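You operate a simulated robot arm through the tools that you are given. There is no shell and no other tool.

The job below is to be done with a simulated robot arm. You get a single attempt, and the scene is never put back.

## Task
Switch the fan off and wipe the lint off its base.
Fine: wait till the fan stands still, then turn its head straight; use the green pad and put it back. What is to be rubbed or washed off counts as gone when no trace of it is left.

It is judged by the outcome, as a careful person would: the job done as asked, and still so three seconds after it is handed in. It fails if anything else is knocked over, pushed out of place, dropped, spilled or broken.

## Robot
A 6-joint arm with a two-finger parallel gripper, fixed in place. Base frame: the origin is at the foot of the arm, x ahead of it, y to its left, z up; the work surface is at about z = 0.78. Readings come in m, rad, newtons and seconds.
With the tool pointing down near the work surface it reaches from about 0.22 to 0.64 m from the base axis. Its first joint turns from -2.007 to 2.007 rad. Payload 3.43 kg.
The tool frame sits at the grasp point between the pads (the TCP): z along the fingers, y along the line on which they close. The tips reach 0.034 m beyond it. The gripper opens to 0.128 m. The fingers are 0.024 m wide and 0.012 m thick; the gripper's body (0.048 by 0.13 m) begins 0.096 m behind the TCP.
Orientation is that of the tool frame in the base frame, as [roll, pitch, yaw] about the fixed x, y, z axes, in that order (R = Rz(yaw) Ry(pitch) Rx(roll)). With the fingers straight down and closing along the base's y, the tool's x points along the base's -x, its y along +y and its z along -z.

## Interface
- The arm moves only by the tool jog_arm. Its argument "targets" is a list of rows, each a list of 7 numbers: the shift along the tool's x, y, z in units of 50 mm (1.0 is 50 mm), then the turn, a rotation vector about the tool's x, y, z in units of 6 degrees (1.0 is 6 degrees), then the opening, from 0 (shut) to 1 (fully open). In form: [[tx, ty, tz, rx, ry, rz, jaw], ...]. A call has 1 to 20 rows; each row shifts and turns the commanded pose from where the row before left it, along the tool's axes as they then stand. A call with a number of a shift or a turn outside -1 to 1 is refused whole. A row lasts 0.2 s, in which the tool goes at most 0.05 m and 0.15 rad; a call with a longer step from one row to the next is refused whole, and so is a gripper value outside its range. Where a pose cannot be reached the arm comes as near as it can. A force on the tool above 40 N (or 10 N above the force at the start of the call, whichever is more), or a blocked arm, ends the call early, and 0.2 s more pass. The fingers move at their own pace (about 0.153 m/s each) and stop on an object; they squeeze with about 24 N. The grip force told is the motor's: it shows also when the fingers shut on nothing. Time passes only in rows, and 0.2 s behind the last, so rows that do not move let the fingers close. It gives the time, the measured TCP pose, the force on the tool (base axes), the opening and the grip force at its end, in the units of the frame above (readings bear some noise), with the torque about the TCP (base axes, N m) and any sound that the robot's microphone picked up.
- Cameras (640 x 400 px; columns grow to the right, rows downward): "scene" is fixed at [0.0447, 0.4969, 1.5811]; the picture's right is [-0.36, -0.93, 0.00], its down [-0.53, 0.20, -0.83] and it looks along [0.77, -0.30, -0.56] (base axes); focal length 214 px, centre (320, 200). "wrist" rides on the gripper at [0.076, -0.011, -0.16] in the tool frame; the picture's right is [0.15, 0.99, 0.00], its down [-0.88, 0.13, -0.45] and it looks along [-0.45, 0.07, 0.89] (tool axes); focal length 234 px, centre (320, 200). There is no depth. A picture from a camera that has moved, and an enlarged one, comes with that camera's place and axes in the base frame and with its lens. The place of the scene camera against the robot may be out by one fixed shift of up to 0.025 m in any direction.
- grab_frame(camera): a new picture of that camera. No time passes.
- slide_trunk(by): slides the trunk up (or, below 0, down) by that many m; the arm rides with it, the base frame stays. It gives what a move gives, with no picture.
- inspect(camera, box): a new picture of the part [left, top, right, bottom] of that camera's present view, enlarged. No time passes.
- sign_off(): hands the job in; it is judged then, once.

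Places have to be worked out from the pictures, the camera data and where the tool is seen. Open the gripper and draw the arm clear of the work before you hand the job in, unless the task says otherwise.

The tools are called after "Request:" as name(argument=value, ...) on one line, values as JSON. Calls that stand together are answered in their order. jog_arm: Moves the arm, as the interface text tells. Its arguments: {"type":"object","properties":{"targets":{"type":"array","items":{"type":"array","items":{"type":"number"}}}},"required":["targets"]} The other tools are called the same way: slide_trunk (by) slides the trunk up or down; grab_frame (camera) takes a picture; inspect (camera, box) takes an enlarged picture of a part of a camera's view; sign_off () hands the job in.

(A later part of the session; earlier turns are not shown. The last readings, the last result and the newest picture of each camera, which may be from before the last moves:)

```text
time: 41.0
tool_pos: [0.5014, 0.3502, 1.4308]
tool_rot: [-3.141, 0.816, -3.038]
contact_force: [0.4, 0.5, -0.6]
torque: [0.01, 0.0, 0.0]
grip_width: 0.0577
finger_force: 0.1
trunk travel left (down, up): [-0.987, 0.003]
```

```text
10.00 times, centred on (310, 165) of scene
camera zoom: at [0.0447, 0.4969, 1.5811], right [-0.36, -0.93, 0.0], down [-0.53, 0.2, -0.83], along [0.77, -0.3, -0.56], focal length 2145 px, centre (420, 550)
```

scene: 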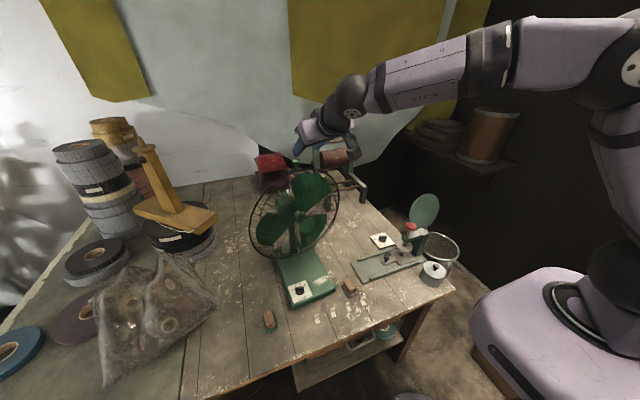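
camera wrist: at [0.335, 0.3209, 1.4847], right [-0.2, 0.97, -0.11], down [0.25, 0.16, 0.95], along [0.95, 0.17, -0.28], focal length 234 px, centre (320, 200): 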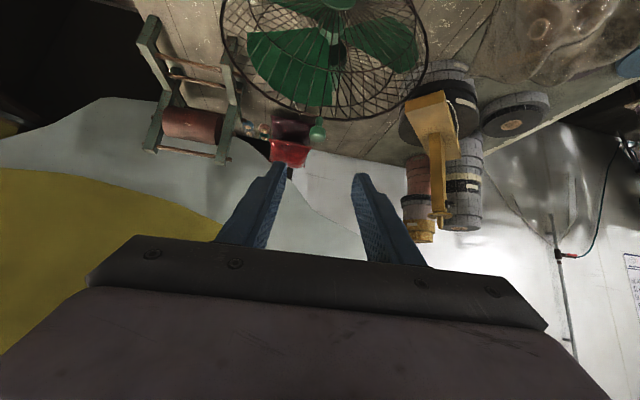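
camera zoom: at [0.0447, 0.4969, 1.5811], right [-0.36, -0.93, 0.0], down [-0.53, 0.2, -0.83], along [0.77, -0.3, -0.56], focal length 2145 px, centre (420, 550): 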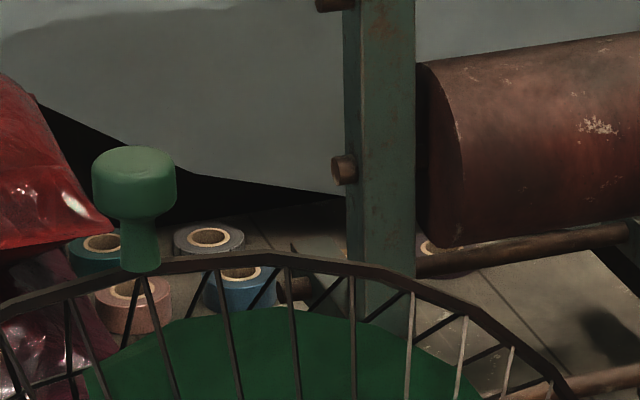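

I zoom the wrist view to check the two side ends of the rim, which should be equally far along the base's axis when the head is straight.

Request:
inspect(camera="wrist", box=[200, 0, 440, 150])

Request:
inspect(camera="scene", box=[255, 155, 335, 275])

```text
2.67 times, centred on (320, 75) of wrist
camera zoom: at [0.335, 0.3209, 1.4847], right [-0.2, 0.97, -0.11], down [0.25, 0.16, 0.95], along [0.95, 0.17, -0.28], focal length 624 px, centre (320, 533)
```

zoom: 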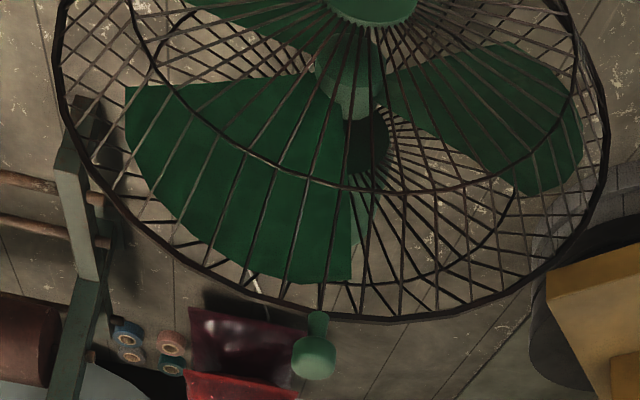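

```text
3.33 times, centred on (295, 215) of scene
camera zoom: at [0.0447, 0.4969, 1.5811], right [-0.36, -0.93, 0.0], down [-0.53, 0.2, -0.83], along [0.77, -0.3, -0.56], focal length 715 px, centre (403, 150)
```

zoom: 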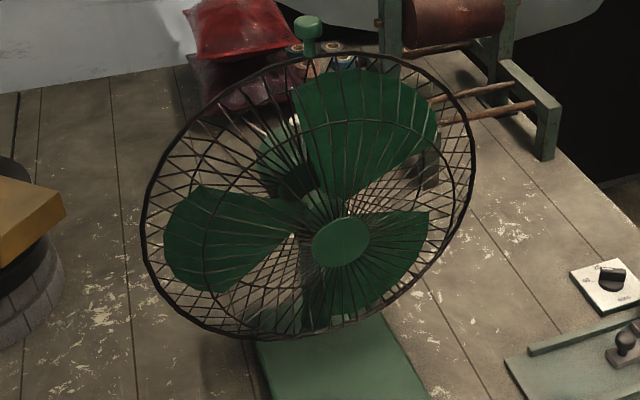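

Three independent measures (the rim's extremes, the hub and the knob) put the head within about 2° of straight. Next comes the green pad: I pull back toward the robot, then lower the trunk.

Request:
jog_arm(targets=[[0.454, 0.07, -0.483, 0, 0, 0, 0.6], [0.454, 0.07, -0.483, 0, 0, 0, 0.6], [0.454, 0.07, -0.483, 0, 0, 0, 0.6]])

Request:
slide_trunk(by=-0.33)

Request:
grab_frame(camera="scene")

Request:
grab_frame(camera="wrist")

```text
time: 41.8
tool_pos: [0.4022, 0.3492, 1.4285]
tool_rot: [3.14, 0.821, -3.037]
contact_force: [-0.3, -0.4, 0.5]
torque: [0.01, 0.02, 0.02]
grip_width: 0.0772
finger_force: 0.1
trunk travel left (down, up): [-0.987, 0.003]
```

```text
time: 45.1
tool_pos: [0.4034, 0.3487, 1.0978]
tool_rot: [3.14, 0.816, -3.037]
contact_force: [-0.1, 0.3, 0.5]
torque: [-0.01, 0.0, -0.01]
grip_width: 0.0767
finger_force: 0.1
trunk travel left (down, up): [-0.657, 0.333]
```

```text
taken
```

scene: 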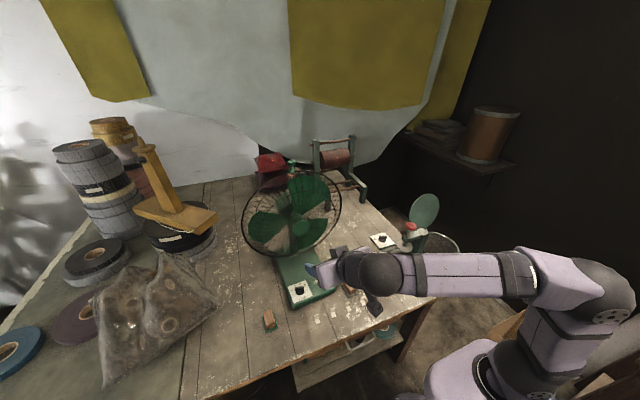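

```text
taken
camera wrist: at [0.2367, 0.3208, 1.1534], right [-0.21, 0.97, -0.11], down [0.26, 0.16, 0.95], along [0.94, 0.17, -0.28], focal length 234 px, centre (320, 200)
```

wrist: 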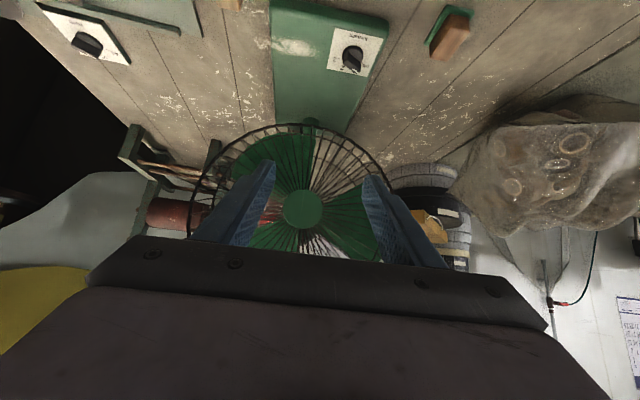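

The fan now shows almost head-on, which is good for a precise straightness check. I zoom in on pole foot, hub and base edges.

Request:
inspect(camera="wrist", box=[180, 0, 420, 240])

Request:
inspect(camera="wrist", box=[250, 90, 370, 160])

Request:
inspect(camera="wrist", box=[410, 0, 490, 70])

```text
1.67 times, centred on (300, 120) of wrist
camera zoom: at [0.2367, 0.3208, 1.1534], right [-0.21, 0.97, -0.11], down [0.26, 0.16, 0.95], along [0.94, 0.17, -0.28], focal length 390 px, centre (353, 333)
```

zoom: 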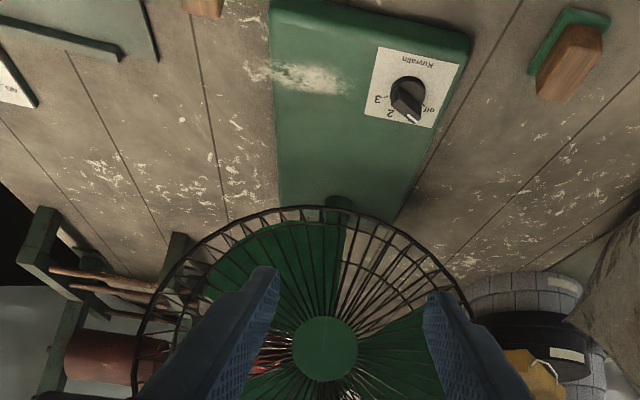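

```text
5.33 times, centred on (310, 125) of wrist
camera zoom: at [0.2367, 0.3208, 1.1534], right [-0.21, 0.97, -0.11], down [0.26, 0.16, 0.95], along [0.94, 0.17, -0.28], focal length 1249 px, centre (373, 600)
```

zoom: 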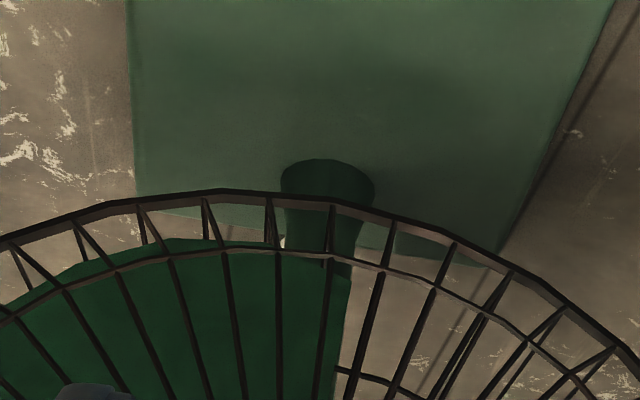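

```text
5.71 times, centred on (450, 35) of wrist
camera zoom: at [0.2367, 0.3208, 1.1534], right [-0.21, 0.97, -0.11], down [0.26, 0.16, 0.95], along [0.94, 0.17, -0.28], focal length 1338 px, centre (-423, 1143)
```

zoom: 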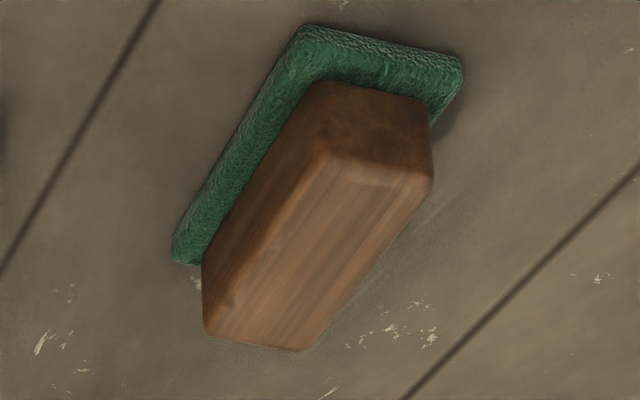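

The hub-to-pole line reads -177.7° against -176.5° for the base axis, so the head is straight. The pad's block is centred at (0.465, 0.5275), about 29 x 49 mm on top at z≈0.818, with its long axis yawed ~4°. I re-orient to a 35° lean facing 4° and move to a pre-grasp point behind and above it.

Request:
jog_arm(targets=[[0, 0, 0, 0, 0.98, 0, 0.6], [0, 0, 0, 0, 0.98, 0, 0.6], [0, 0, 0, 0.172, 0, 0.246, 0.6], [0.35, 0.581, 0.512, 0, 0, 0, 0.6], [0.35, 0.581, 0.512, 0, 0, 0, 0.6], [0.35, 0.581, 0.512, 0, 0, 0, 0.6], [0.35, 0.581, 0.512, 0, 0, 0, 0.6], [0.35, 0.581, 0.512, 0, 0, 0, 0.6], [0.35, 0.581, 0.512, 0, 0, 0, 0.6], [0, 0, 0, 0, 0, 0, 0.6]])

Request:
inspect(camera="wrist", box=[200, 60, 440, 240])

Request:
grab_frame(camera="scene")

```text
time: 47.3
tool_pos: [0.3889, 0.5249, 0.9154]
tool_rot: [3.137, 0.612, -3.067]
contact_force: [0.7, 1.3, -0.4]
torque: [-0.03, 0.0, -0.01]
grip_width: 0.0769
finger_force: 0.0
trunk travel left (down, up): [-0.657, 0.333]
```

```text
2.22 times, centred on (320, 150) of wrist
camera zoom: at [0.2359, 0.5021, 1.0022], right [-0.19, 0.98, -0.08], down [0.45, 0.16, 0.88], along [0.87, 0.13, -0.47], focal length 520 px, centre (320, 311)
```

zoom: 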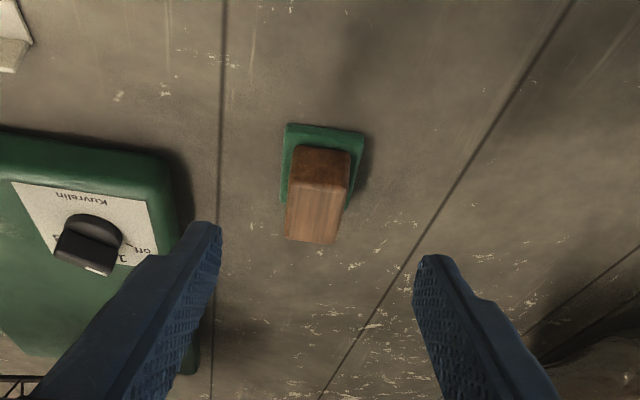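

```text
taken
```

scene: 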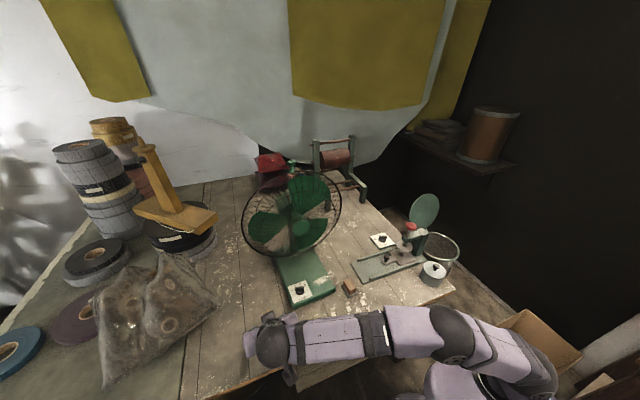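

The pad lies centred between the open fingers. I go in along the tool axis, 10.6 cm, down to finger-tip height just above the green layer.

Request:
jog_arm(targets=[[-0.01, -0.01, 0.55, 0, 0, 0, 0.6], [-0.01, -0.01, 0.55, 0, 0, 0, 0.6], [-0.01, -0.01, 0.5, 0, 0, 0, 0.6], [-0.01, -0.01, 0.3, 0, 0, 0, 0.6], [0, 0, 0.2, 0, 0, 0, 0.6], [0, 0, 0, 0, 0, 0, 0.6]])

Request:
inspect(camera="wrist", box=[200, 60, 440, 240])

```text
time: 48.7
tool_pos: [0.455, 0.5266, 0.8286]
tool_rot: [3.138, 0.613, -3.065]
contact_force: [-0.2, 0.4, -0.9]
torque: [0.02, 0.01, 0.0]
grip_width: 0.0767
finger_force: 0.0
trunk travel left (down, up): [-0.657, 0.333]
```

```text
2.22 times, centred on (320, 150) of wrist
camera zoom: at [0.3013, 0.5042, 0.9164], right [-0.19, 0.98, -0.08], down [0.45, 0.16, 0.88], along [0.87, 0.13, -0.47], focal length 520 px, centre (320, 311)
```

zoom: 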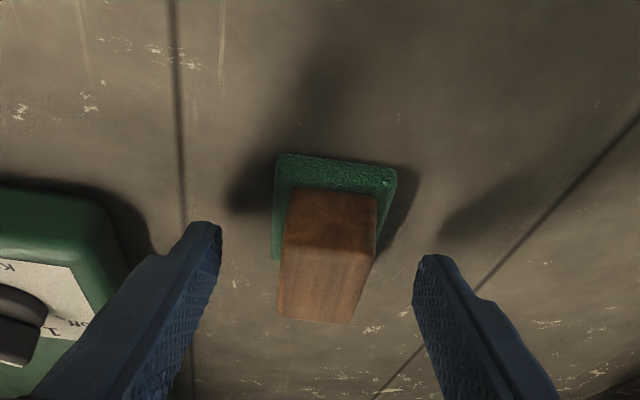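

No contact so far, and the block stands between the fingers. I nudge 1.5 mm to centre, close on the wood, and read the grip.

Request:
jog_arm(targets=[[0, 0.03, 0, 0, 0, 0, 0.5], [0, 0, 0, 0, 0, 0, 0.3], [0, 0, 0, 0, 0, 0, 0.15], [0, 0, 0, 0, 0, 0, 0.15], [0, 0, 0, 0, 0, 0, 0.15]])

Request:
inspect(camera="wrist", box=[200, 60, 440, 240])

Request:
inspect(camera="scene", box=[240, 290, 320, 350])

```text
time: 49.9
tool_pos: [0.4534, 0.5281, 0.8286]
tool_rot: [3.14, 0.612, -3.067]
contact_force: [-0.1, -0.2, 0.2]
torque: [0.02, 0.02, 0.0]
grip_width: 0.0309
finger_force: 23.1
trunk travel left (down, up): [-0.657, 0.333]
```

```text
2.22 times, centred on (320, 150) of wrist
camera zoom: at [0.3008, 0.5054, 0.9161], right [-0.19, 0.98, -0.08], down [0.45, 0.16, 0.88], along [0.87, 0.13, -0.47], focal length 520 px, centre (320, 311)
```

zoom: 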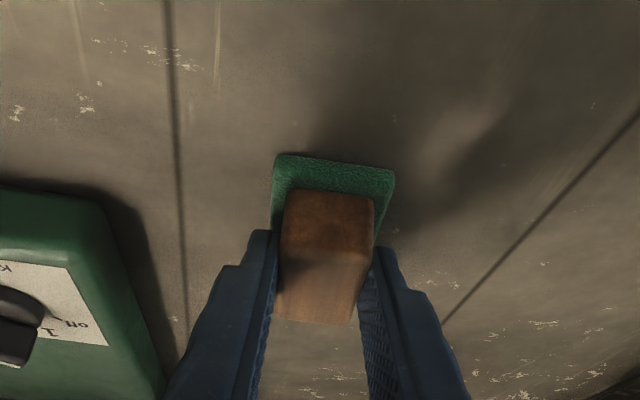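

```text
6.67 times, centred on (280, 320) of scene
camera zoom: at [0.0447, 0.4969, 1.5811], right [-0.36, -0.93, 0.0], down [-0.53, 0.2, -0.83], along [0.77, -0.3, -0.56], focal length 1430 px, centre (587, -600)
```

zoom: 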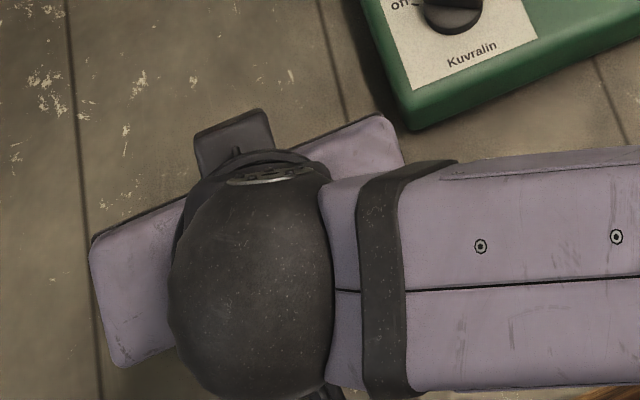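

The grip holds at 31 mm with 23 N. I note this pose (TCP 0.4534, 0.5281, 0.8286) for putting the pad back, then lift straight up 11 cm and check the pad came along level.

Request:
jog_arm(targets=[[-0.21, 0, -0.3, 0, 0, 0, 0.1], [-0.422, 0, -0.6, 0, 0, 0, 0.1], [-0.422, 0, -0.6, 0, 0, 0, 0.1], [-0.21, 0, -0.3, 0, 0, 0, 0.1], [0, 0, 0, 0, 0, 0, 0.1]])

Request:
inspect(camera="wrist", box=[200, 60, 440, 240])

Request:
grab_frame(camera="scene")

```text
time: 51.1
tool_pos: [0.454, 0.5294, 0.9378]
tool_rot: [3.14, 0.611, -3.067]
contact_force: [-0.7, 0.5, -0.1]
torque: [0.01, -0.02, 0.01]
grip_width: 0.0127
finger_force: 0.1
trunk travel left (down, up): [-0.657, 0.333]
```

```text
2.22 times, centred on (320, 150) of wrist
camera zoom: at [0.3024, 0.5063, 1.0256], right [-0.19, 0.98, -0.08], down [0.45, 0.16, 0.88], along [0.87, 0.13, -0.47], focal length 520 px, centre (320, 311)
```

zoom: 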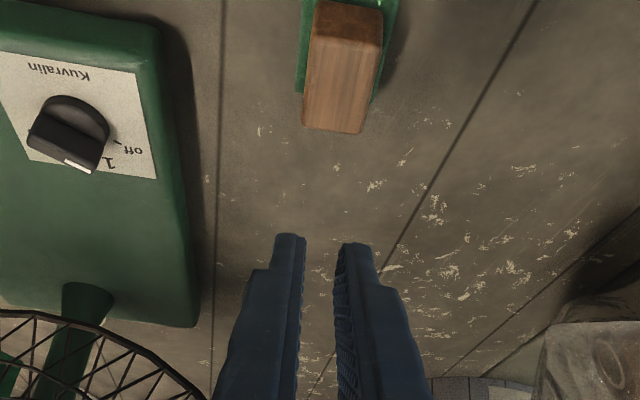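

```text
taken
```

scene: 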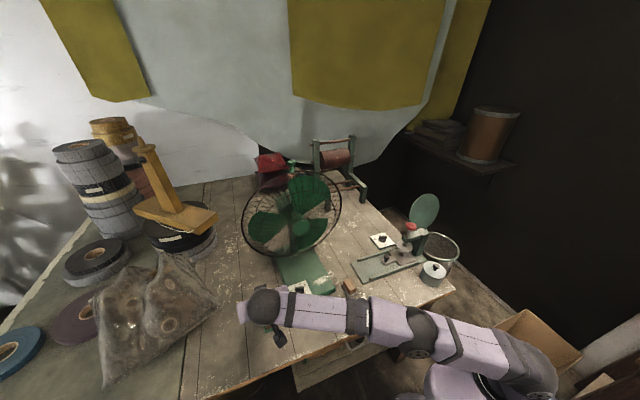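

The block slipped out of the tips and is still standing at its place (0.467, 0.530), so nothing fell. I'll re-grasp with a steeper tool (20° lean) for more finger overlap. First I open, tilt and descend halfway to check.

Request:
jog_arm(targets=[[0, 0, 0, 0, 0, 0, 0.5], [0, 0, 0, 0, 0.83, 0, 0.6], [0, 0, 0, 0, 0.83, 0, 0.6], [0, 0, 0, 0, 0.84, 0, 0.6], [0.138, 0, 0.396, 0, 0, 0, 0.6], [0.138, 0, 0.396, 0, 0, 0, 0.6], [0, 0, 0, 0, 0, 0, 0.6]])

Request:
inspect(camera="wrist", box=[200, 60, 440, 240])

Request:
inspect(camera="scene", box=[230, 270, 330, 345])

```text
time: 52.7
tool_pos: [0.4344, 0.5017, 0.883]
tool_rot: [3.141, 0.352, -3.066]
contact_force: [-0.8, -0.4, 0.2]
torque: [-0.01, -0.04, 0.0]
grip_width: 0.0766
finger_force: 0.0
out of reach, approached as far as the arm can: row 2, 3, 4
trunk travel left (down, up): [-0.657, 0.333]
```

```text
2.22 times, centred on (320, 150) of wrist
camera zoom: at [0.309, 0.4809, 1.0076], right [-0.21, 0.98, -0.05], down [0.66, 0.18, 0.73], along [0.72, 0.12, -0.68], focal length 520 px, centre (320, 311)
```

zoom: 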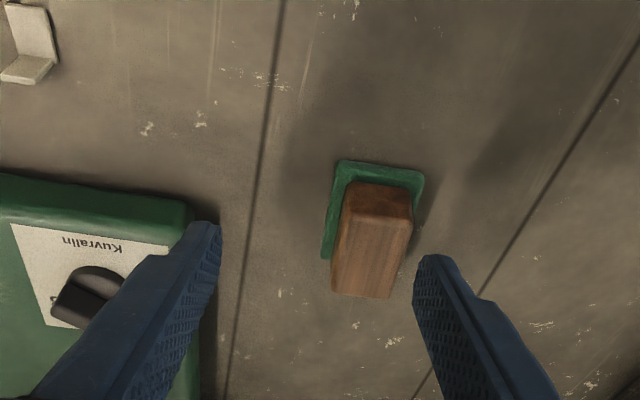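

```text
5.33 times, centred on (280, 308) of scene
camera zoom: at [0.0447, 0.4969, 1.5811], right [-0.36, -0.93, 0.0], down [-0.53, 0.2, -0.83], along [0.77, -0.3, -0.56], focal length 1144 px, centre (533, -373)
```

zoom: 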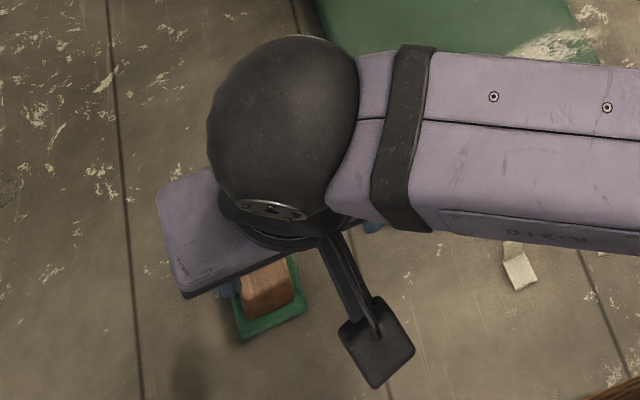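

At 20° lean the arm falls 3 cm short. I raise the trunk by 0.10 and use a 25° lean instead, aiming again from above.

Request:
slide_trunk(by=0.1)

Request:
jog_arm(targets=[[0, 0, 0, 0, -0.8, 0, 0.6], [0.125, 0.171, 0.604, 0, 0, 0, 0.6], [0.125, 0.171, 0.604, 0, 0, 0, 0.6], [0.125, 0.171, 0.604, 0, 0, 0, 0.6], [0, 0, 0, 0, 0, 0, 0.6]])

Request:
inspect(camera="wrist", box=[200, 60, 440, 240])

```text
time: 54.0
tool_pos: [0.4349, 0.5031, 0.9835]
tool_rot: [3.141, 0.35, -3.066]
contact_force: [-0.6, -0.8, 0.1]
torque: [0.0, -0.05, -0.01]
grip_width: 0.0769
finger_force: 0.0
trunk travel left (down, up): [-0.757, 0.233]
```

```text
time: 55.2
tool_pos: [0.4526, 0.5287, 0.8943]
tool_rot: [3.14, 0.434, -3.069]
contact_force: [-0.9, -0.7, 0.6]
torque: [0.01, 0.02, 0.0]
grip_width: 0.0769
finger_force: 0.0
trunk travel left (down, up): [-0.757, 0.233]
```

```text
2.22 times, centred on (320, 150) of wrist
camera zoom: at [0.3179, 0.5072, 1.0071], right [-0.21, 0.98, -0.06], down [0.6, 0.17, 0.78], along [0.78, 0.13, -0.62], focal length 520 px, centre (320, 311)
```

zoom: 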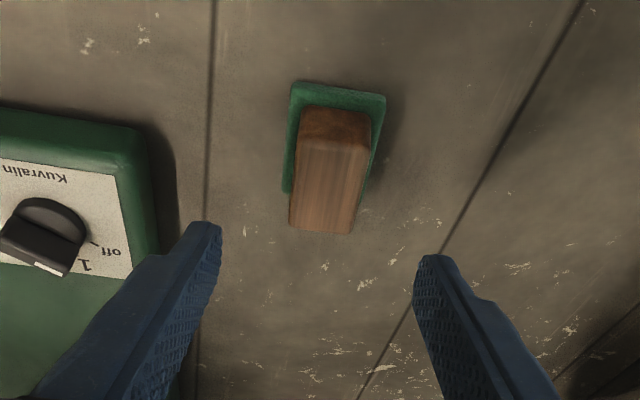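

Reach is fine now. I descend 6 cm straight down around the block.

Request:
jog_arm(targets=[[0.169, 0.004, 0.381, 0, 0, 0, 0.6], [0.169, 0.004, 0.381, 0, 0, 0, 0.6], [0.1, 0.004, 0.23, 0, 0, 0, 0.6], [0.08, 0, 0.17, 0, 0, 0, 0.6], [0, 0, 0, 0, 0, 0, 0.6]])

Request:
inspect(camera="wrist", box=[200, 60, 440, 240])

```text
time: 56.4
tool_pos: [0.4541, 0.5303, 0.8305]
tool_rot: [3.14, 0.436, -3.068]
contact_force: [0.1, -0.1, 0.5]
torque: [0.03, -0.01, -0.01]
grip_width: 0.0769
finger_force: 0.0
trunk travel left (down, up): [-0.757, 0.233]
```

```text
2.22 times, centred on (320, 150) of wrist
camera zoom: at [0.3188, 0.5086, 0.9427], right [-0.21, 0.98, -0.06], down [0.6, 0.17, 0.78], along [0.78, 0.13, -0.62], focal length 520 px, centre (320, 311)
```

zoom: 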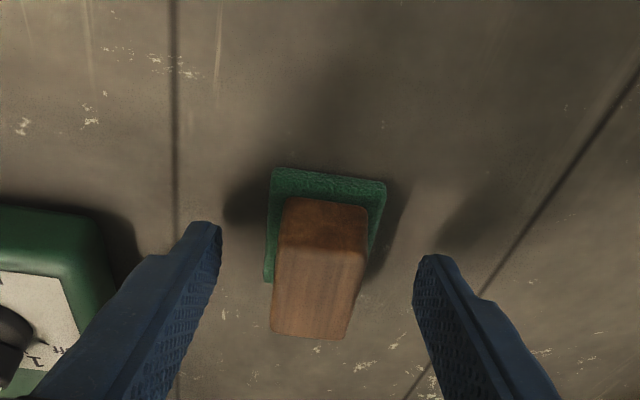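

The tips flank the block at z≈0.80. I close fully on it and hold for a second before testing the lift.

Request:
jog_arm(targets=[[0, 0, 0, 0, 0, 0, 0.4], [0, 0, 0, 0, 0, 0, 0.2], [0, 0, 0, 0, 0, 0, 0.0], [0, 0, 0, 0, 0, 0, 0.0], [0, 0, 0, 0, 0, 0, 0.0]])

Request:
inspect(camera="wrist", box=[240, 90, 400, 210])

```text
time: 57.6
tool_pos: [0.4538, 0.5287, 0.83]
tool_rot: [3.14, 0.432, -3.068]
contact_force: [-0.1, 0.8, -0.3]
torque: [0.0, 0.01, 0.0]
grip_width: 0.0309
finger_force: 23.5
trunk travel left (down, up): [-0.757, 0.233]
```

```text
3.33 times, centred on (320, 150) of wrist
camera zoom: at [0.3187, 0.5086, 0.9428], right [-0.21, 0.98, -0.06], down [0.6, 0.17, 0.78], along [0.78, 0.13, -0.62], focal length 781 px, centre (320, 367)
```

zoom: 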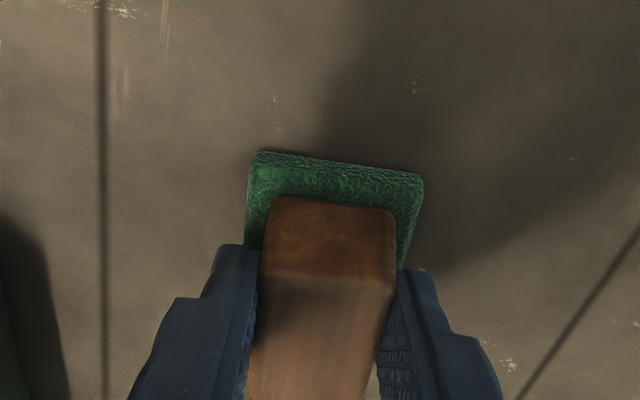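

Same firm grip (31 mm, 23.5 N). I lift very gently, 5 mm over three rows, and check whether it holds.

Request:
jog_arm(targets=[[-0.014, 0, -0.03, 0, 0, 0, 0.0], [-0.014, 0, -0.03, 0, 0, 0, 0.0], [-0.014, 0, -0.03, 0, 0, 0, 0.0]])

Request:
inspect(camera="wrist", box=[240, 90, 400, 210])

```text
time: 58.4
tool_pos: [0.4538, 0.5295, 0.8352]
tool_rot: [3.139, 0.433, -3.065]
contact_force: [-0.9, 0.1, 0.2]
torque: [-0.01, 0.0, 0.0]
grip_width: 0.031
finger_force: 24.2
trunk travel left (down, up): [-0.757, 0.233]
```

```text
3.33 times, centred on (320, 150) of wrist
camera zoom: at [0.319, 0.5085, 0.9477], right [-0.21, 0.98, -0.06], down [0.6, 0.17, 0.78], along [0.78, 0.13, -0.62], focal length 781 px, centre (320, 367)
```

zoom: 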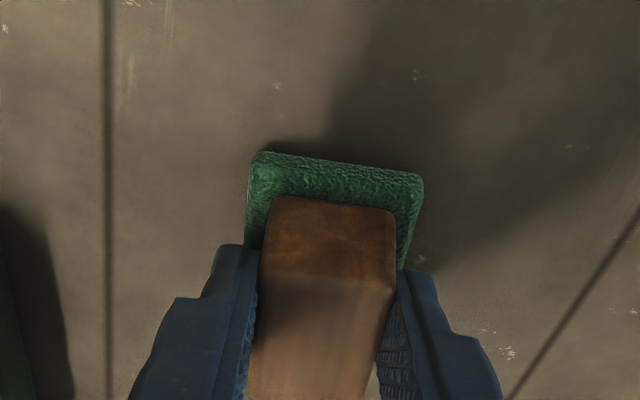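

It holds: the pad moved up with the fingers. I keep lifting slowly, 1 cm per row.

Request:
jog_arm(targets=[[-0.05, 0, -0.11, 0, 0, 0, 0.0], [-0.07, 0, -0.15, 0, 0, 0, 0.0], [-0.084, 0, -0.182, 0, 0, 0, 0.0], [-0.084, 0, -0.182, 0, 0, 0, 0.0], [-0.084, 0, -0.182, 0, 0, 0, 0.0], [-0.084, 0, -0.182, 0, 0, 0, 0.0], [-0.084, 0, -0.182, 0, 0, 0, 0.0], [-0.05, 0, -0.11, 0, 0, 0, 0.0]])

Request:
inspect(camera="wrist", box=[240, 90, 400, 210])

```text
time: 60.2
tool_pos: [0.4551, 0.5307, 0.9046]
tool_rot: [3.139, 0.432, -3.066]
contact_force: [-0.2, 0.0, -0.1]
torque: [-0.01, -0.01, -0.01]
grip_width: 0.0308
finger_force: 24.1
trunk travel left (down, up): [-0.757, 0.233]
```

```text
3.33 times, centred on (320, 150) of wrist
camera zoom: at [0.3194, 0.5086, 1.0181], right [-0.21, 0.98, -0.06], down [0.6, 0.18, 0.78], along [0.78, 0.13, -0.62], focal length 781 px, centre (320, 367)
```

zoom: 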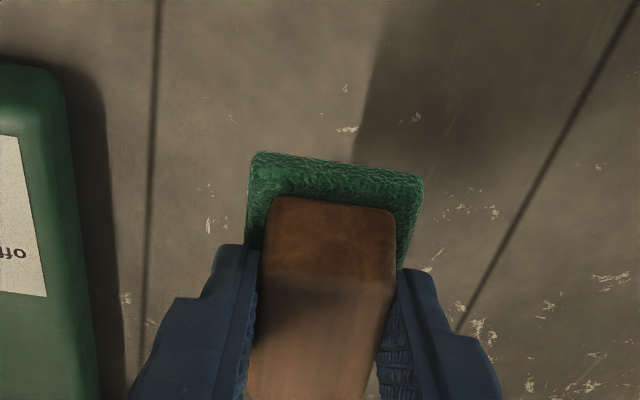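

The pad is held level. I raise it 2 cm more to clear the dial, then carry it slowly over to the lint.

Request:
jog_arm(targets=[[-0.084, 0, -0.182, 0, 0, 0, 0.0], [-0.084, 0, -0.182, 0, 0, 0, 0.0], [-0.04, -0.17, 0.02, 0, 0, 0, 0.0], [-0.087, -0.344, 0.04, 0, 0, 0, 0.0], [-0.087, -0.344, 0.04, 0, 0, 0, 0.0], [-0.087, -0.344, 0.04, 0, 0, 0, 0.0], [-0.087, -0.344, 0.04, 0, 0, 0, 0.0], [-0.087, -0.344, 0.04, 0, 0, 0, 0.0], [-0.087, -0.344, 0.04, 0, 0, 0, 0.0], [-0.087, -0.344, 0.04, 0, 0, 0, 0.0], [-0.087, -0.344, 0.04, 0, 0, 0, 0.0], [-0.087, -0.344, 0.04, 0, 0, 0, 0.0], [-0.087, -0.344, 0.04, 0, 0, 0, 0.0], [-0.087, -0.344, 0.04, 0, 0, 0, 0.0], [-0.04, -0.17, 0.02, 0, 0, 0, 0.0]])

Request:
grab_frame(camera="wrist")

Request:
grab_frame(camera="scene")

```text
time: 63.4
tool_pos: [0.527, 0.328, 0.9247]
tool_rot: [3.139, 0.431, -3.068]
contact_force: [-0.3, -0.9, -0.6]
torque: [0.01, 0.01, 0.03]
grip_width: 0.0308
finger_force: 24.3
trunk travel left (down, up): [-0.757, 0.233]
```

```text
taken
camera wrist: at [0.3916, 0.3067, 1.0365], right [-0.21, 0.98, -0.06], down [0.6, 0.17, 0.78], along [0.78, 0.13, -0.62], focal length 234 px, centre (320, 200)
```

wrist: 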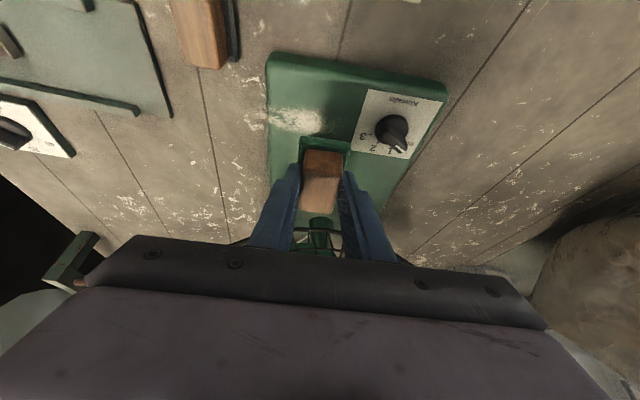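

```text
taken
```

scene: 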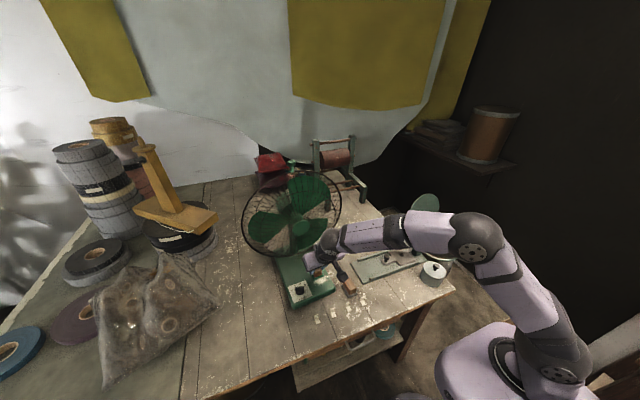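

I zoom on the lint from this close view to locate it precisely relative to the pad.

Request:
inspect(camera="wrist", box=[240, 80, 360, 170])

Request:
inspect(camera="scene", box=[280, 255, 360, 310])

```text
4.44 times, centred on (300, 125) of wrist
camera zoom: at [0.3916, 0.3067, 1.0365], right [-0.21, 0.98, -0.06], down [0.6, 0.17, 0.78], along [0.78, 0.13, -0.62], focal length 1041 px, centre (409, 533)
```

zoom: 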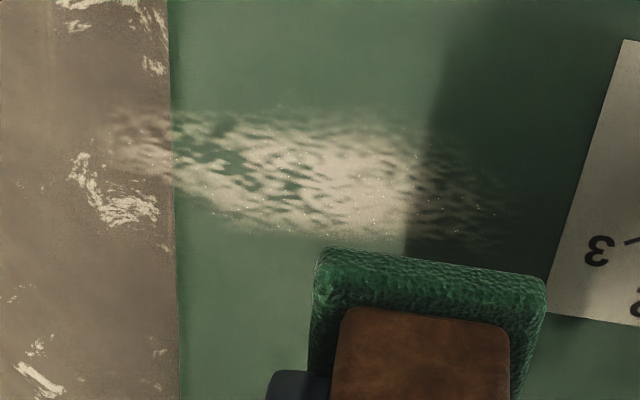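

```text
7.27 times, centred on (320, 282) of scene
camera zoom: at [0.0447, 0.4969, 1.5811], right [-0.36, -0.93, 0.0], down [-0.53, 0.2, -0.83], along [0.77, -0.3, -0.56], focal length 1560 px, centre (320, -400)
```

zoom: 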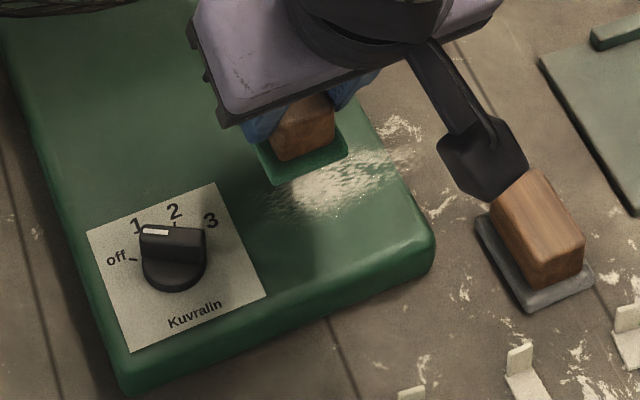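

The lint spans about x 0.52–0.56, y 0.25–0.35 on the base top. With the pad centred at x≈0.541 its length covers the whole width. I lower slowly to just above the surface, then feel for contact.

Request:
jog_arm(targets=[[0.08, 0, 0.17, 0, 0, 0, 0.0], [0.119, 0, 0.257, 0, 0, 0, 0.0], [0.119, 0, 0.257, 0, 0, 0, 0.0], [0.1, 0, 0.215, 0, 0, 0, 0.0], [0.05, 0, 0.11, 0, 0, 0, 0.0], [0.012, 0, 0.027, 0, 0, 0, 0.0]])

Request:
inspect(camera="wrist", box=[240, 80, 400, 200])

```text
time: 64.8
tool_pos: [0.5252, 0.3279, 0.8685]
tool_rot: [3.14, 0.435, -3.067]
contact_force: [0.0, -0.4, -0.4]
torque: [0.0, 0.01, 0.0]
grip_width: 0.031
finger_force: 24.3
trunk travel left (down, up): [-0.757, 0.233]
```

```text
3.33 times, centred on (320, 140) of wrist
camera zoom: at [0.3903, 0.3064, 0.9808], right [-0.21, 0.98, -0.06], down [0.6, 0.17, 0.78], along [0.78, 0.13, -0.62], focal length 781 px, centre (320, 400)
```

zoom: 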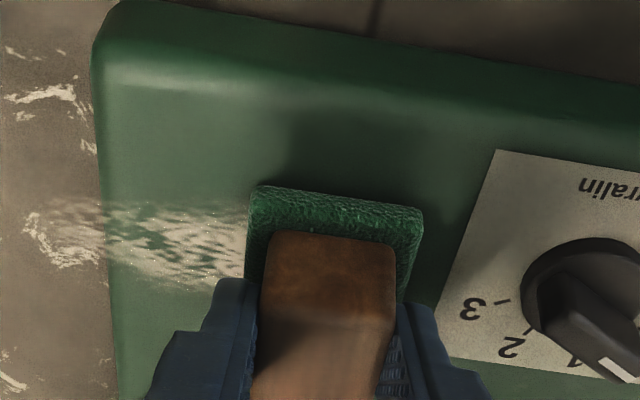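

Still no contact, with the pad hovering a few millimetres above. I lower 1 mm per row until the force rises.

Request:
jog_arm(targets=[[0.0084, 0, 0.0182, 0, 0, 0, 0.0], [0.0084, 0, 0.0182, 0, 0, 0, 0.0], [0.0084, 0, 0.0182, 0, 0, 0, 0.0], [0.0084, 0, 0.0182, 0, 0, 0, 0.0], [0.0084, 0, 0.0182, 0, 0, 0, 0.0]])

```text
time: 66.0
tool_pos: [0.5249, 0.3281, 0.8663]
tool_rot: [3.138, 0.439, -3.068]
contact_force: [-3.9, 2.1, 17.2]
torque: [-0.08, 0.35, -0.04]
grip_width: 0.0313
finger_force: 24.3
trunk travel left (down, up): [-0.757, 0.233]
```

Contact at TCP z≈0.8665, with 17 N. I ease up 1.5 mm to a moderate pressure and make a first stroke: toward the dial 1.4 cm, then along the lint to the edge.

Request:
jog_arm(targets=[[-0.0126, 0, -0.0272, 0, 0, 0, 0.0], [0, 0.14, 0, 0, 0, 0, 0.0], [0, 0.14, 0, 0, 0, 0, 0.0], [0, -0.2, 0, 0, 0, 0, 0.0], [0, -0.2, 0, 0, 0, 0, 0.0], [0, -0.2, 0, 0, 0, 0, 0.0], [0, -0.2, 0, 0, 0, 0, 0.0]])

Request:
inspect(camera="wrist", box=[240, 80, 400, 200])

```text
time: 67.6
tool_pos: [0.5264, 0.3051, 0.8645]
tool_rot: [3.137, 0.438, -3.067]
contact_force: [-1.0, 4.5, 14.1]
torque: [0.13, -0.24, 0.08]
grip_width: 0.0308
finger_force: 24.8
trunk travel left (down, up): [-0.757, 0.233]
```

```text
3.33 times, centred on (320, 140) of wrist
camera zoom: at [0.3915, 0.2827, 0.978], right [-0.21, 0.98, -0.06], down [0.59, 0.17, 0.79], along [0.78, 0.13, -0.62], focal length 781 px, centre (320, 400)
```

zoom: 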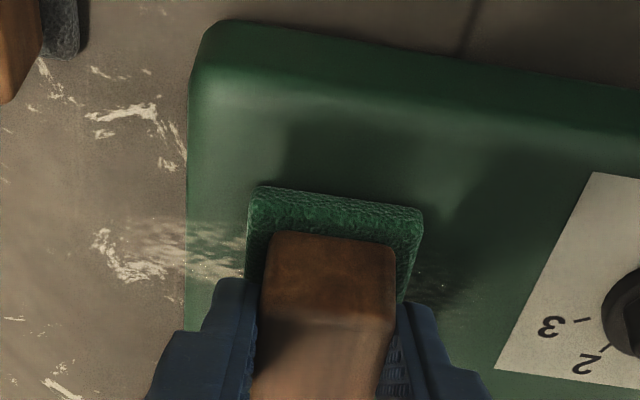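

The lint is coming off where the pad passed. I continue the stroke to the edge and come back, then another pass.

Request:
jog_arm(targets=[[-0.003, -0.2, -0.007, 0, 0, 0, 0.0], [0, -0.2, 0, 0, 0, 0, 0.0], [0, -0.2, 0, 0, 0, 0, 0.0], [0, -0.2, 0, 0, 0, 0, 0.0], [0, 0.2, 0, 0, 0, 0, 0.0], [0, 0.2, 0, 0, 0, 0, 0.0], [0, 0.2, 0, 0, 0, 0, 0.0], [0, 0.2, 0, 0, 0, 0, 0.0], [0, 0.2, 0, 0, 0, 0, 0.0], [0, 0.2, 0, 0, 0, 0, 0.0], [0, 0.2, 0, 0, 0, 0, 0.0], [0, 0.2, 0, 0, 0, 0, 0.0]])

Request:
inspect(camera="wrist", box=[220, 60, 420, 200])

Request:
inspect(camera="scene", box=[280, 255, 360, 310])

```text
time: 70.2
tool_pos: [0.525, 0.3424, 0.8645]
tool_rot: [3.14, 0.433, -3.069]
contact_force: [0.6, 0.0, -1.2]
torque: [0.01, 0.01, 0.08]
grip_width: 0.031
finger_force: 24.1
trunk travel left (down, up): [-0.757, 0.233]
```

```text
2.86 times, centred on (320, 130) of wrist
camera zoom: at [0.3901, 0.3208, 0.9785], right [-0.21, 0.98, -0.06], down [0.6, 0.17, 0.78], along [0.78, 0.13, -0.62], focal length 669 px, centre (320, 400)
```

zoom: 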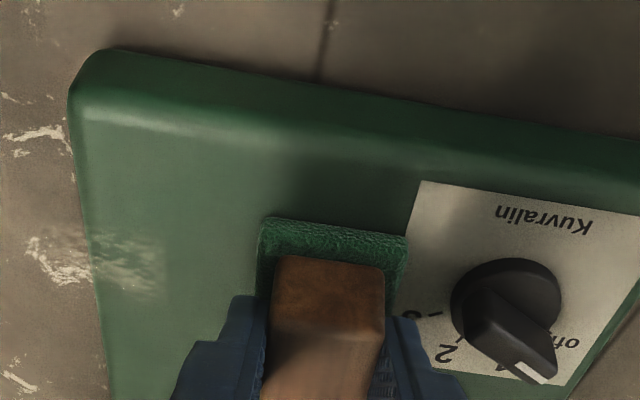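

```text
7.27 times, centred on (320, 282) of scene
camera zoom: at [0.0447, 0.4969, 1.5811], right [-0.36, -0.93, 0.0], down [-0.53, 0.2, -0.83], along [0.77, -0.3, -0.56], focal length 1560 px, centre (320, -400)
```

zoom: 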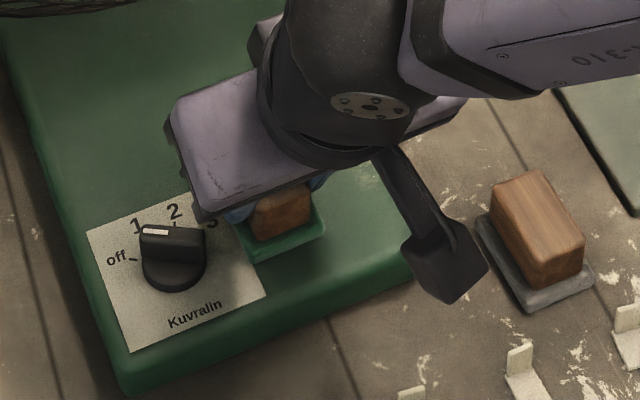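

Most of it is gone; a faint rest remains near the base's -y edge (y≈0.25–0.29). The pad lost pressure there, so I lift 2 mm, go back to y≈0.276 and press down again.

Request:
jog_arm(targets=[[-0.0168, 0, -0.0363, 0, 0, 0, 0.0], [0, -0.19, 0, 0, 0, 0, 0.0], [0, -0.19, 0, 0, 0, 0, 0.0], [0, -0.19, 0, 0, 0, 0, 0.0], [0, -0.19, 0, 0, 0, 0, 0.0], [0, -0.19, 0, 0, 0, 0, 0.0], [0, -0.19, 0, 0, 0, 0, 0.0], [0, -0.19, 0, 0, 0, 0, 0.0], [0.0084, 0, 0.0182, 0, 0, 0, 0.0], [0.0084, 0, 0.0182, 0, 0, 0, 0.0], [0.0084, 0, 0.0182, 0, 0, 0, 0.0]])

Request:
inspect(camera="wrist", box=[220, 60, 420, 200])

```text
time: 72.6
tool_pos: [0.5298, 0.2745, 0.8663]
tool_rot: [3.14, 0.435, -3.065]
contact_force: [-2.5, 0.9, 4.5]
torque: [0.02, 0.1, -0.03]
grip_width: 0.0311
finger_force: 23.9
trunk travel left (down, up): [-0.757, 0.233]
```

```text
2.86 times, centred on (320, 130) of wrist
camera zoom: at [0.3943, 0.254, 0.9781], right [-0.21, 0.98, -0.06], down [0.59, 0.17, 0.78], along [0.78, 0.13, -0.62], focal length 669 px, centre (320, 400)
```

zoom: 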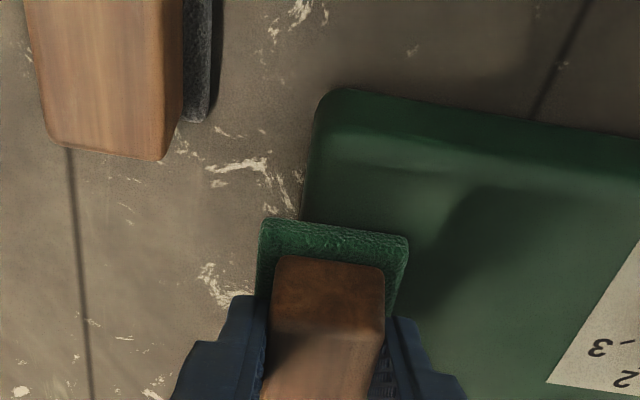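

The pad is on the edge with 4.5 N. I press a touch more and rub back and forth between y≈0.272 and 0.30, shifting a bit in x as well.

Request:
jog_arm(targets=[[0.006, 0, 0.013, 0, 0, 0, 0.0], [0, 0.2, 0, 0, 0, 0, 0.0], [0, 0.2, 0, 0, 0, 0, 0.0], [0, 0.1, 0, 0, 0, 0, 0.0], [0, -0.2, 0, 0, 0, 0, 0.0], [0, -0.2, 0, 0, 0, 0, 0.0], [0, -0.15, 0, 0, 0, 0, 0.0], [0.1, 0.05, -0.046, 0, 0, 0, 0.0], [0, 0.2, 0, 0, 0, 0, 0.0], [0, 0.2, 0, 0, 0, 0, 0.0], [0, 0.1, 0, 0, 0, 0, 0.0]])

Request:
inspect(camera="wrist", box=[220, 60, 420, 200])

```text
time: 75.0
tool_pos: [0.5214, 0.2993, 0.863]
tool_rot: [3.14, 0.435, -3.067]
contact_force: [-0.3, -7.5, 20.0]
torque: [-0.3, -0.17, -0.12]
grip_width: 0.0311
finger_force: 23.9
trunk travel left (down, up): [-0.757, 0.233]
```

```text
2.86 times, centred on (320, 130) of wrist
camera zoom: at [0.387, 0.2769, 0.9767], right [-0.21, 0.98, -0.06], down [0.59, 0.17, 0.78], along [0.78, 0.13, -0.62], focal length 669 px, centre (320, 400)
```

zoom: 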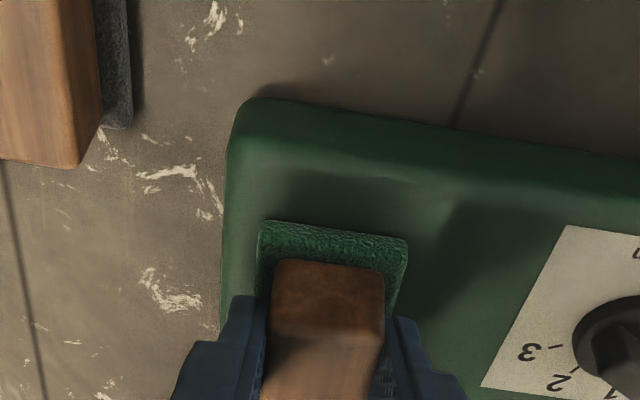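

The edge region now looks clean. I lift the pad slowly by 6 cm and move it back a bit to look at the whole base top.

Request:
jog_arm(targets=[[-0.03, 0, -0.06, 0, 0, 0, 0.0], [-0.06, 0, -0.13, 0, 0, 0, 0.0], [-0.084, 0, -0.182, 0, 0, 0, 0.0], [-0.084, 0, -0.182, 0, 0, 0, 0.0], [-0.084, 0, -0.182, 0, 0, 0, 0.0], [-0.084, 0, -0.182, 0, 0, 0, 0.0], [-0.084, 0, -0.182, 0, 0, 0, 0.0], [0.15, 0, -0.07, 0, 0, 0, 0.0], [0.2, 0, -0.1, 0, 0, 0, 0.0], [0.2, 0, -0.1, 0, 0, 0, 0.0], [0.2, 0, -0.1, 0, 0, 0, 0.0], [0.2, 0, -0.1, 0, 0, 0, 0.0]])

Request:
inspect(camera="wrist", box=[200, 40, 440, 200])

Request:
inspect(camera="scene", box=[270, 240, 360, 310])

```text
time: 77.6
tool_pos: [0.4713, 0.2968, 0.9257]
tool_rot: [3.14, 0.433, -3.065]
contact_force: [0.3, 0.4, -1.5]
torque: [0.01, 0.0, 0.0]
grip_width: 0.0312
finger_force: 24.6
trunk travel left (down, up): [-0.757, 0.233]
```

```text
2.50 times, centred on (320, 120) of wrist
camera zoom: at [0.335, 0.2759, 1.0384], right [-0.21, 0.98, -0.06], down [0.6, 0.17, 0.78], along [0.78, 0.13, -0.62], focal length 585 px, centre (320, 400)
```

zoom: 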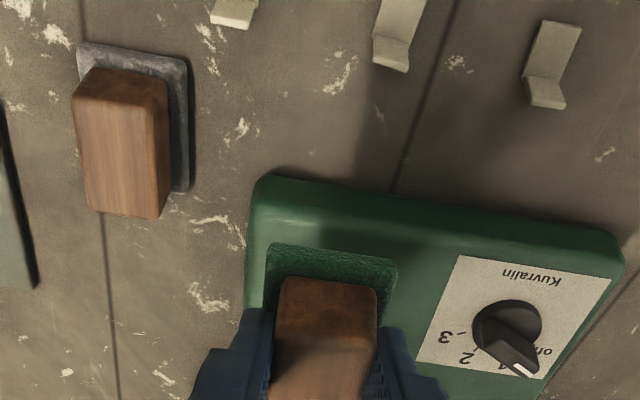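

```text
5.71 times, centred on (315, 275) of scene
camera zoom: at [0.0447, 0.4969, 1.5811], right [-0.36, -0.93, 0.0], down [-0.53, 0.2, -0.83], along [0.77, -0.3, -0.56], focal length 1226 px, centre (349, -229)
```

zoom: 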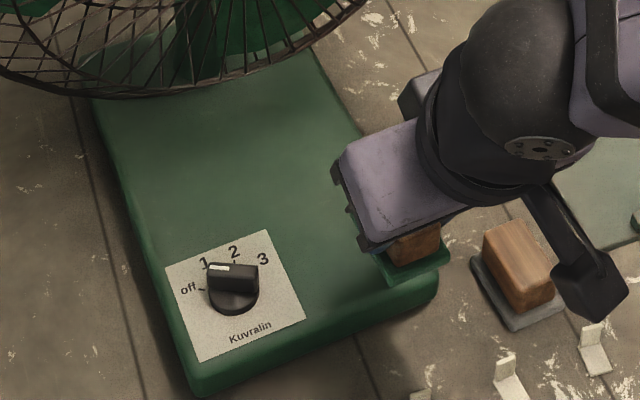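

What I can see is clean, but the gripper hides part of the area. I move the pad aside (toward the robot and +y, higher) to get a free view of the whole base.

Request:
jog_arm(targets=[[0.03, 0.12, -0.07, 0, 0, 0, 0.0], [0.066, 0.256, -0.151, 0, 0, 0, 0.0], [0.066, 0.256, -0.151, 0, 0, 0, 0.0], [0.066, 0.256, -0.151, 0, 0, 0, 0.0], [0.066, 0.256, -0.151, 0, 0, 0, 0.0], [0.066, 0.256, -0.151, 0, 0, 0, 0.0], [0.066, 0.256, -0.151, 0, 0, 0, 0.0], [0.066, 0.256, -0.151, 0, 0, 0, 0.0], [0.066, 0.256, -0.151, 0, 0, 0, 0.0], [0.066, 0.256, -0.151, 0, 0, 0, 0.0], [0.03, 0.12, -0.07, 0, 0, 0, 0.0]])

Request:
inspect(camera="wrist", box=[180, 100, 300, 190])

Request:
grab_frame(camera="wrist")

Request:
inspect(camera="scene", box=[290, 245, 360, 300])

```text
time: 80.0
tool_pos: [0.398, 0.4202, 0.9786]
tool_rot: [3.141, 0.433, -3.069]
contact_force: [0.2, 0.2, -0.2]
torque: [0.02, 0.03, 0.0]
grip_width: 0.0309
finger_force: 24.1
trunk travel left (down, up): [-0.757, 0.233]
```

```text
4.44 times, centred on (240, 145) of wrist
camera zoom: at [0.2635, 0.3985, 1.0917], right [-0.21, 0.98, -0.06], down [0.6, 0.17, 0.78], along [0.78, 0.13, -0.62], focal length 1041 px, centre (676, 444)
```

zoom: 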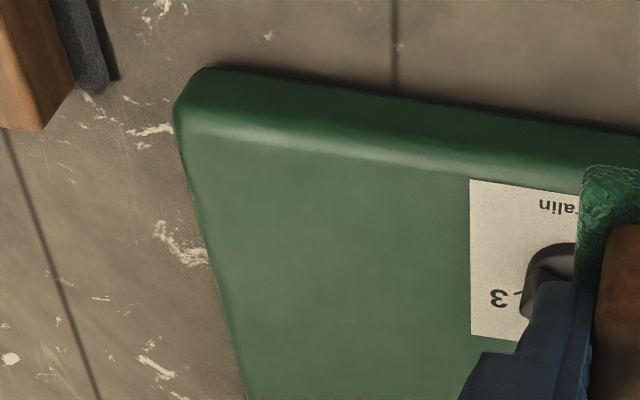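

```text
taken
camera wrist: at [0.2635, 0.3985, 1.0917], right [-0.21, 0.98, -0.06], down [0.6, 0.17, 0.78], along [0.78, 0.13, -0.62], focal length 234 px, centre (320, 200)
```

wrist: 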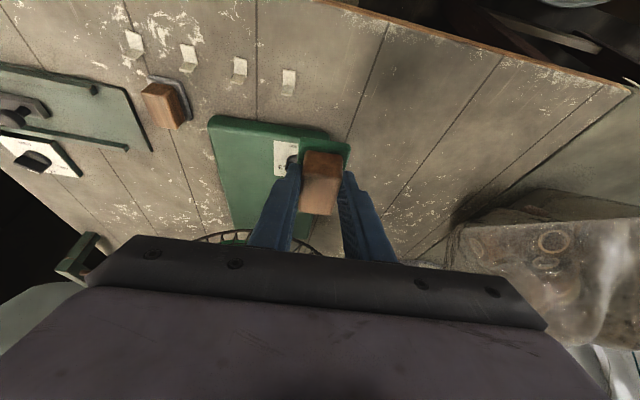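

```text
7.27 times, centred on (325, 272) of scene
camera zoom: at [0.0447, 0.4969, 1.5811], right [-0.36, -0.93, 0.0], down [-0.53, 0.2, -0.83], along [0.77, -0.3, -0.56], focal length 1560 px, centre (284, -327)
```

zoom: 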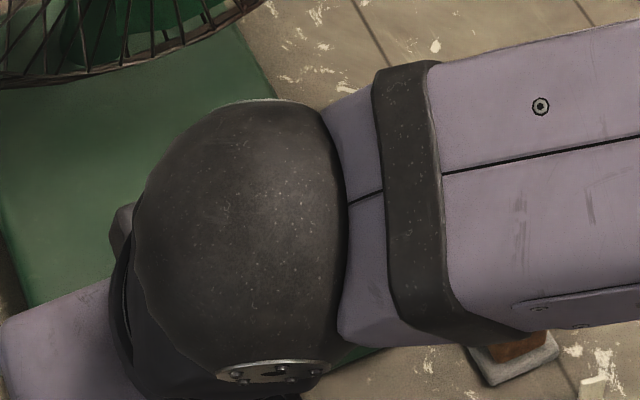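

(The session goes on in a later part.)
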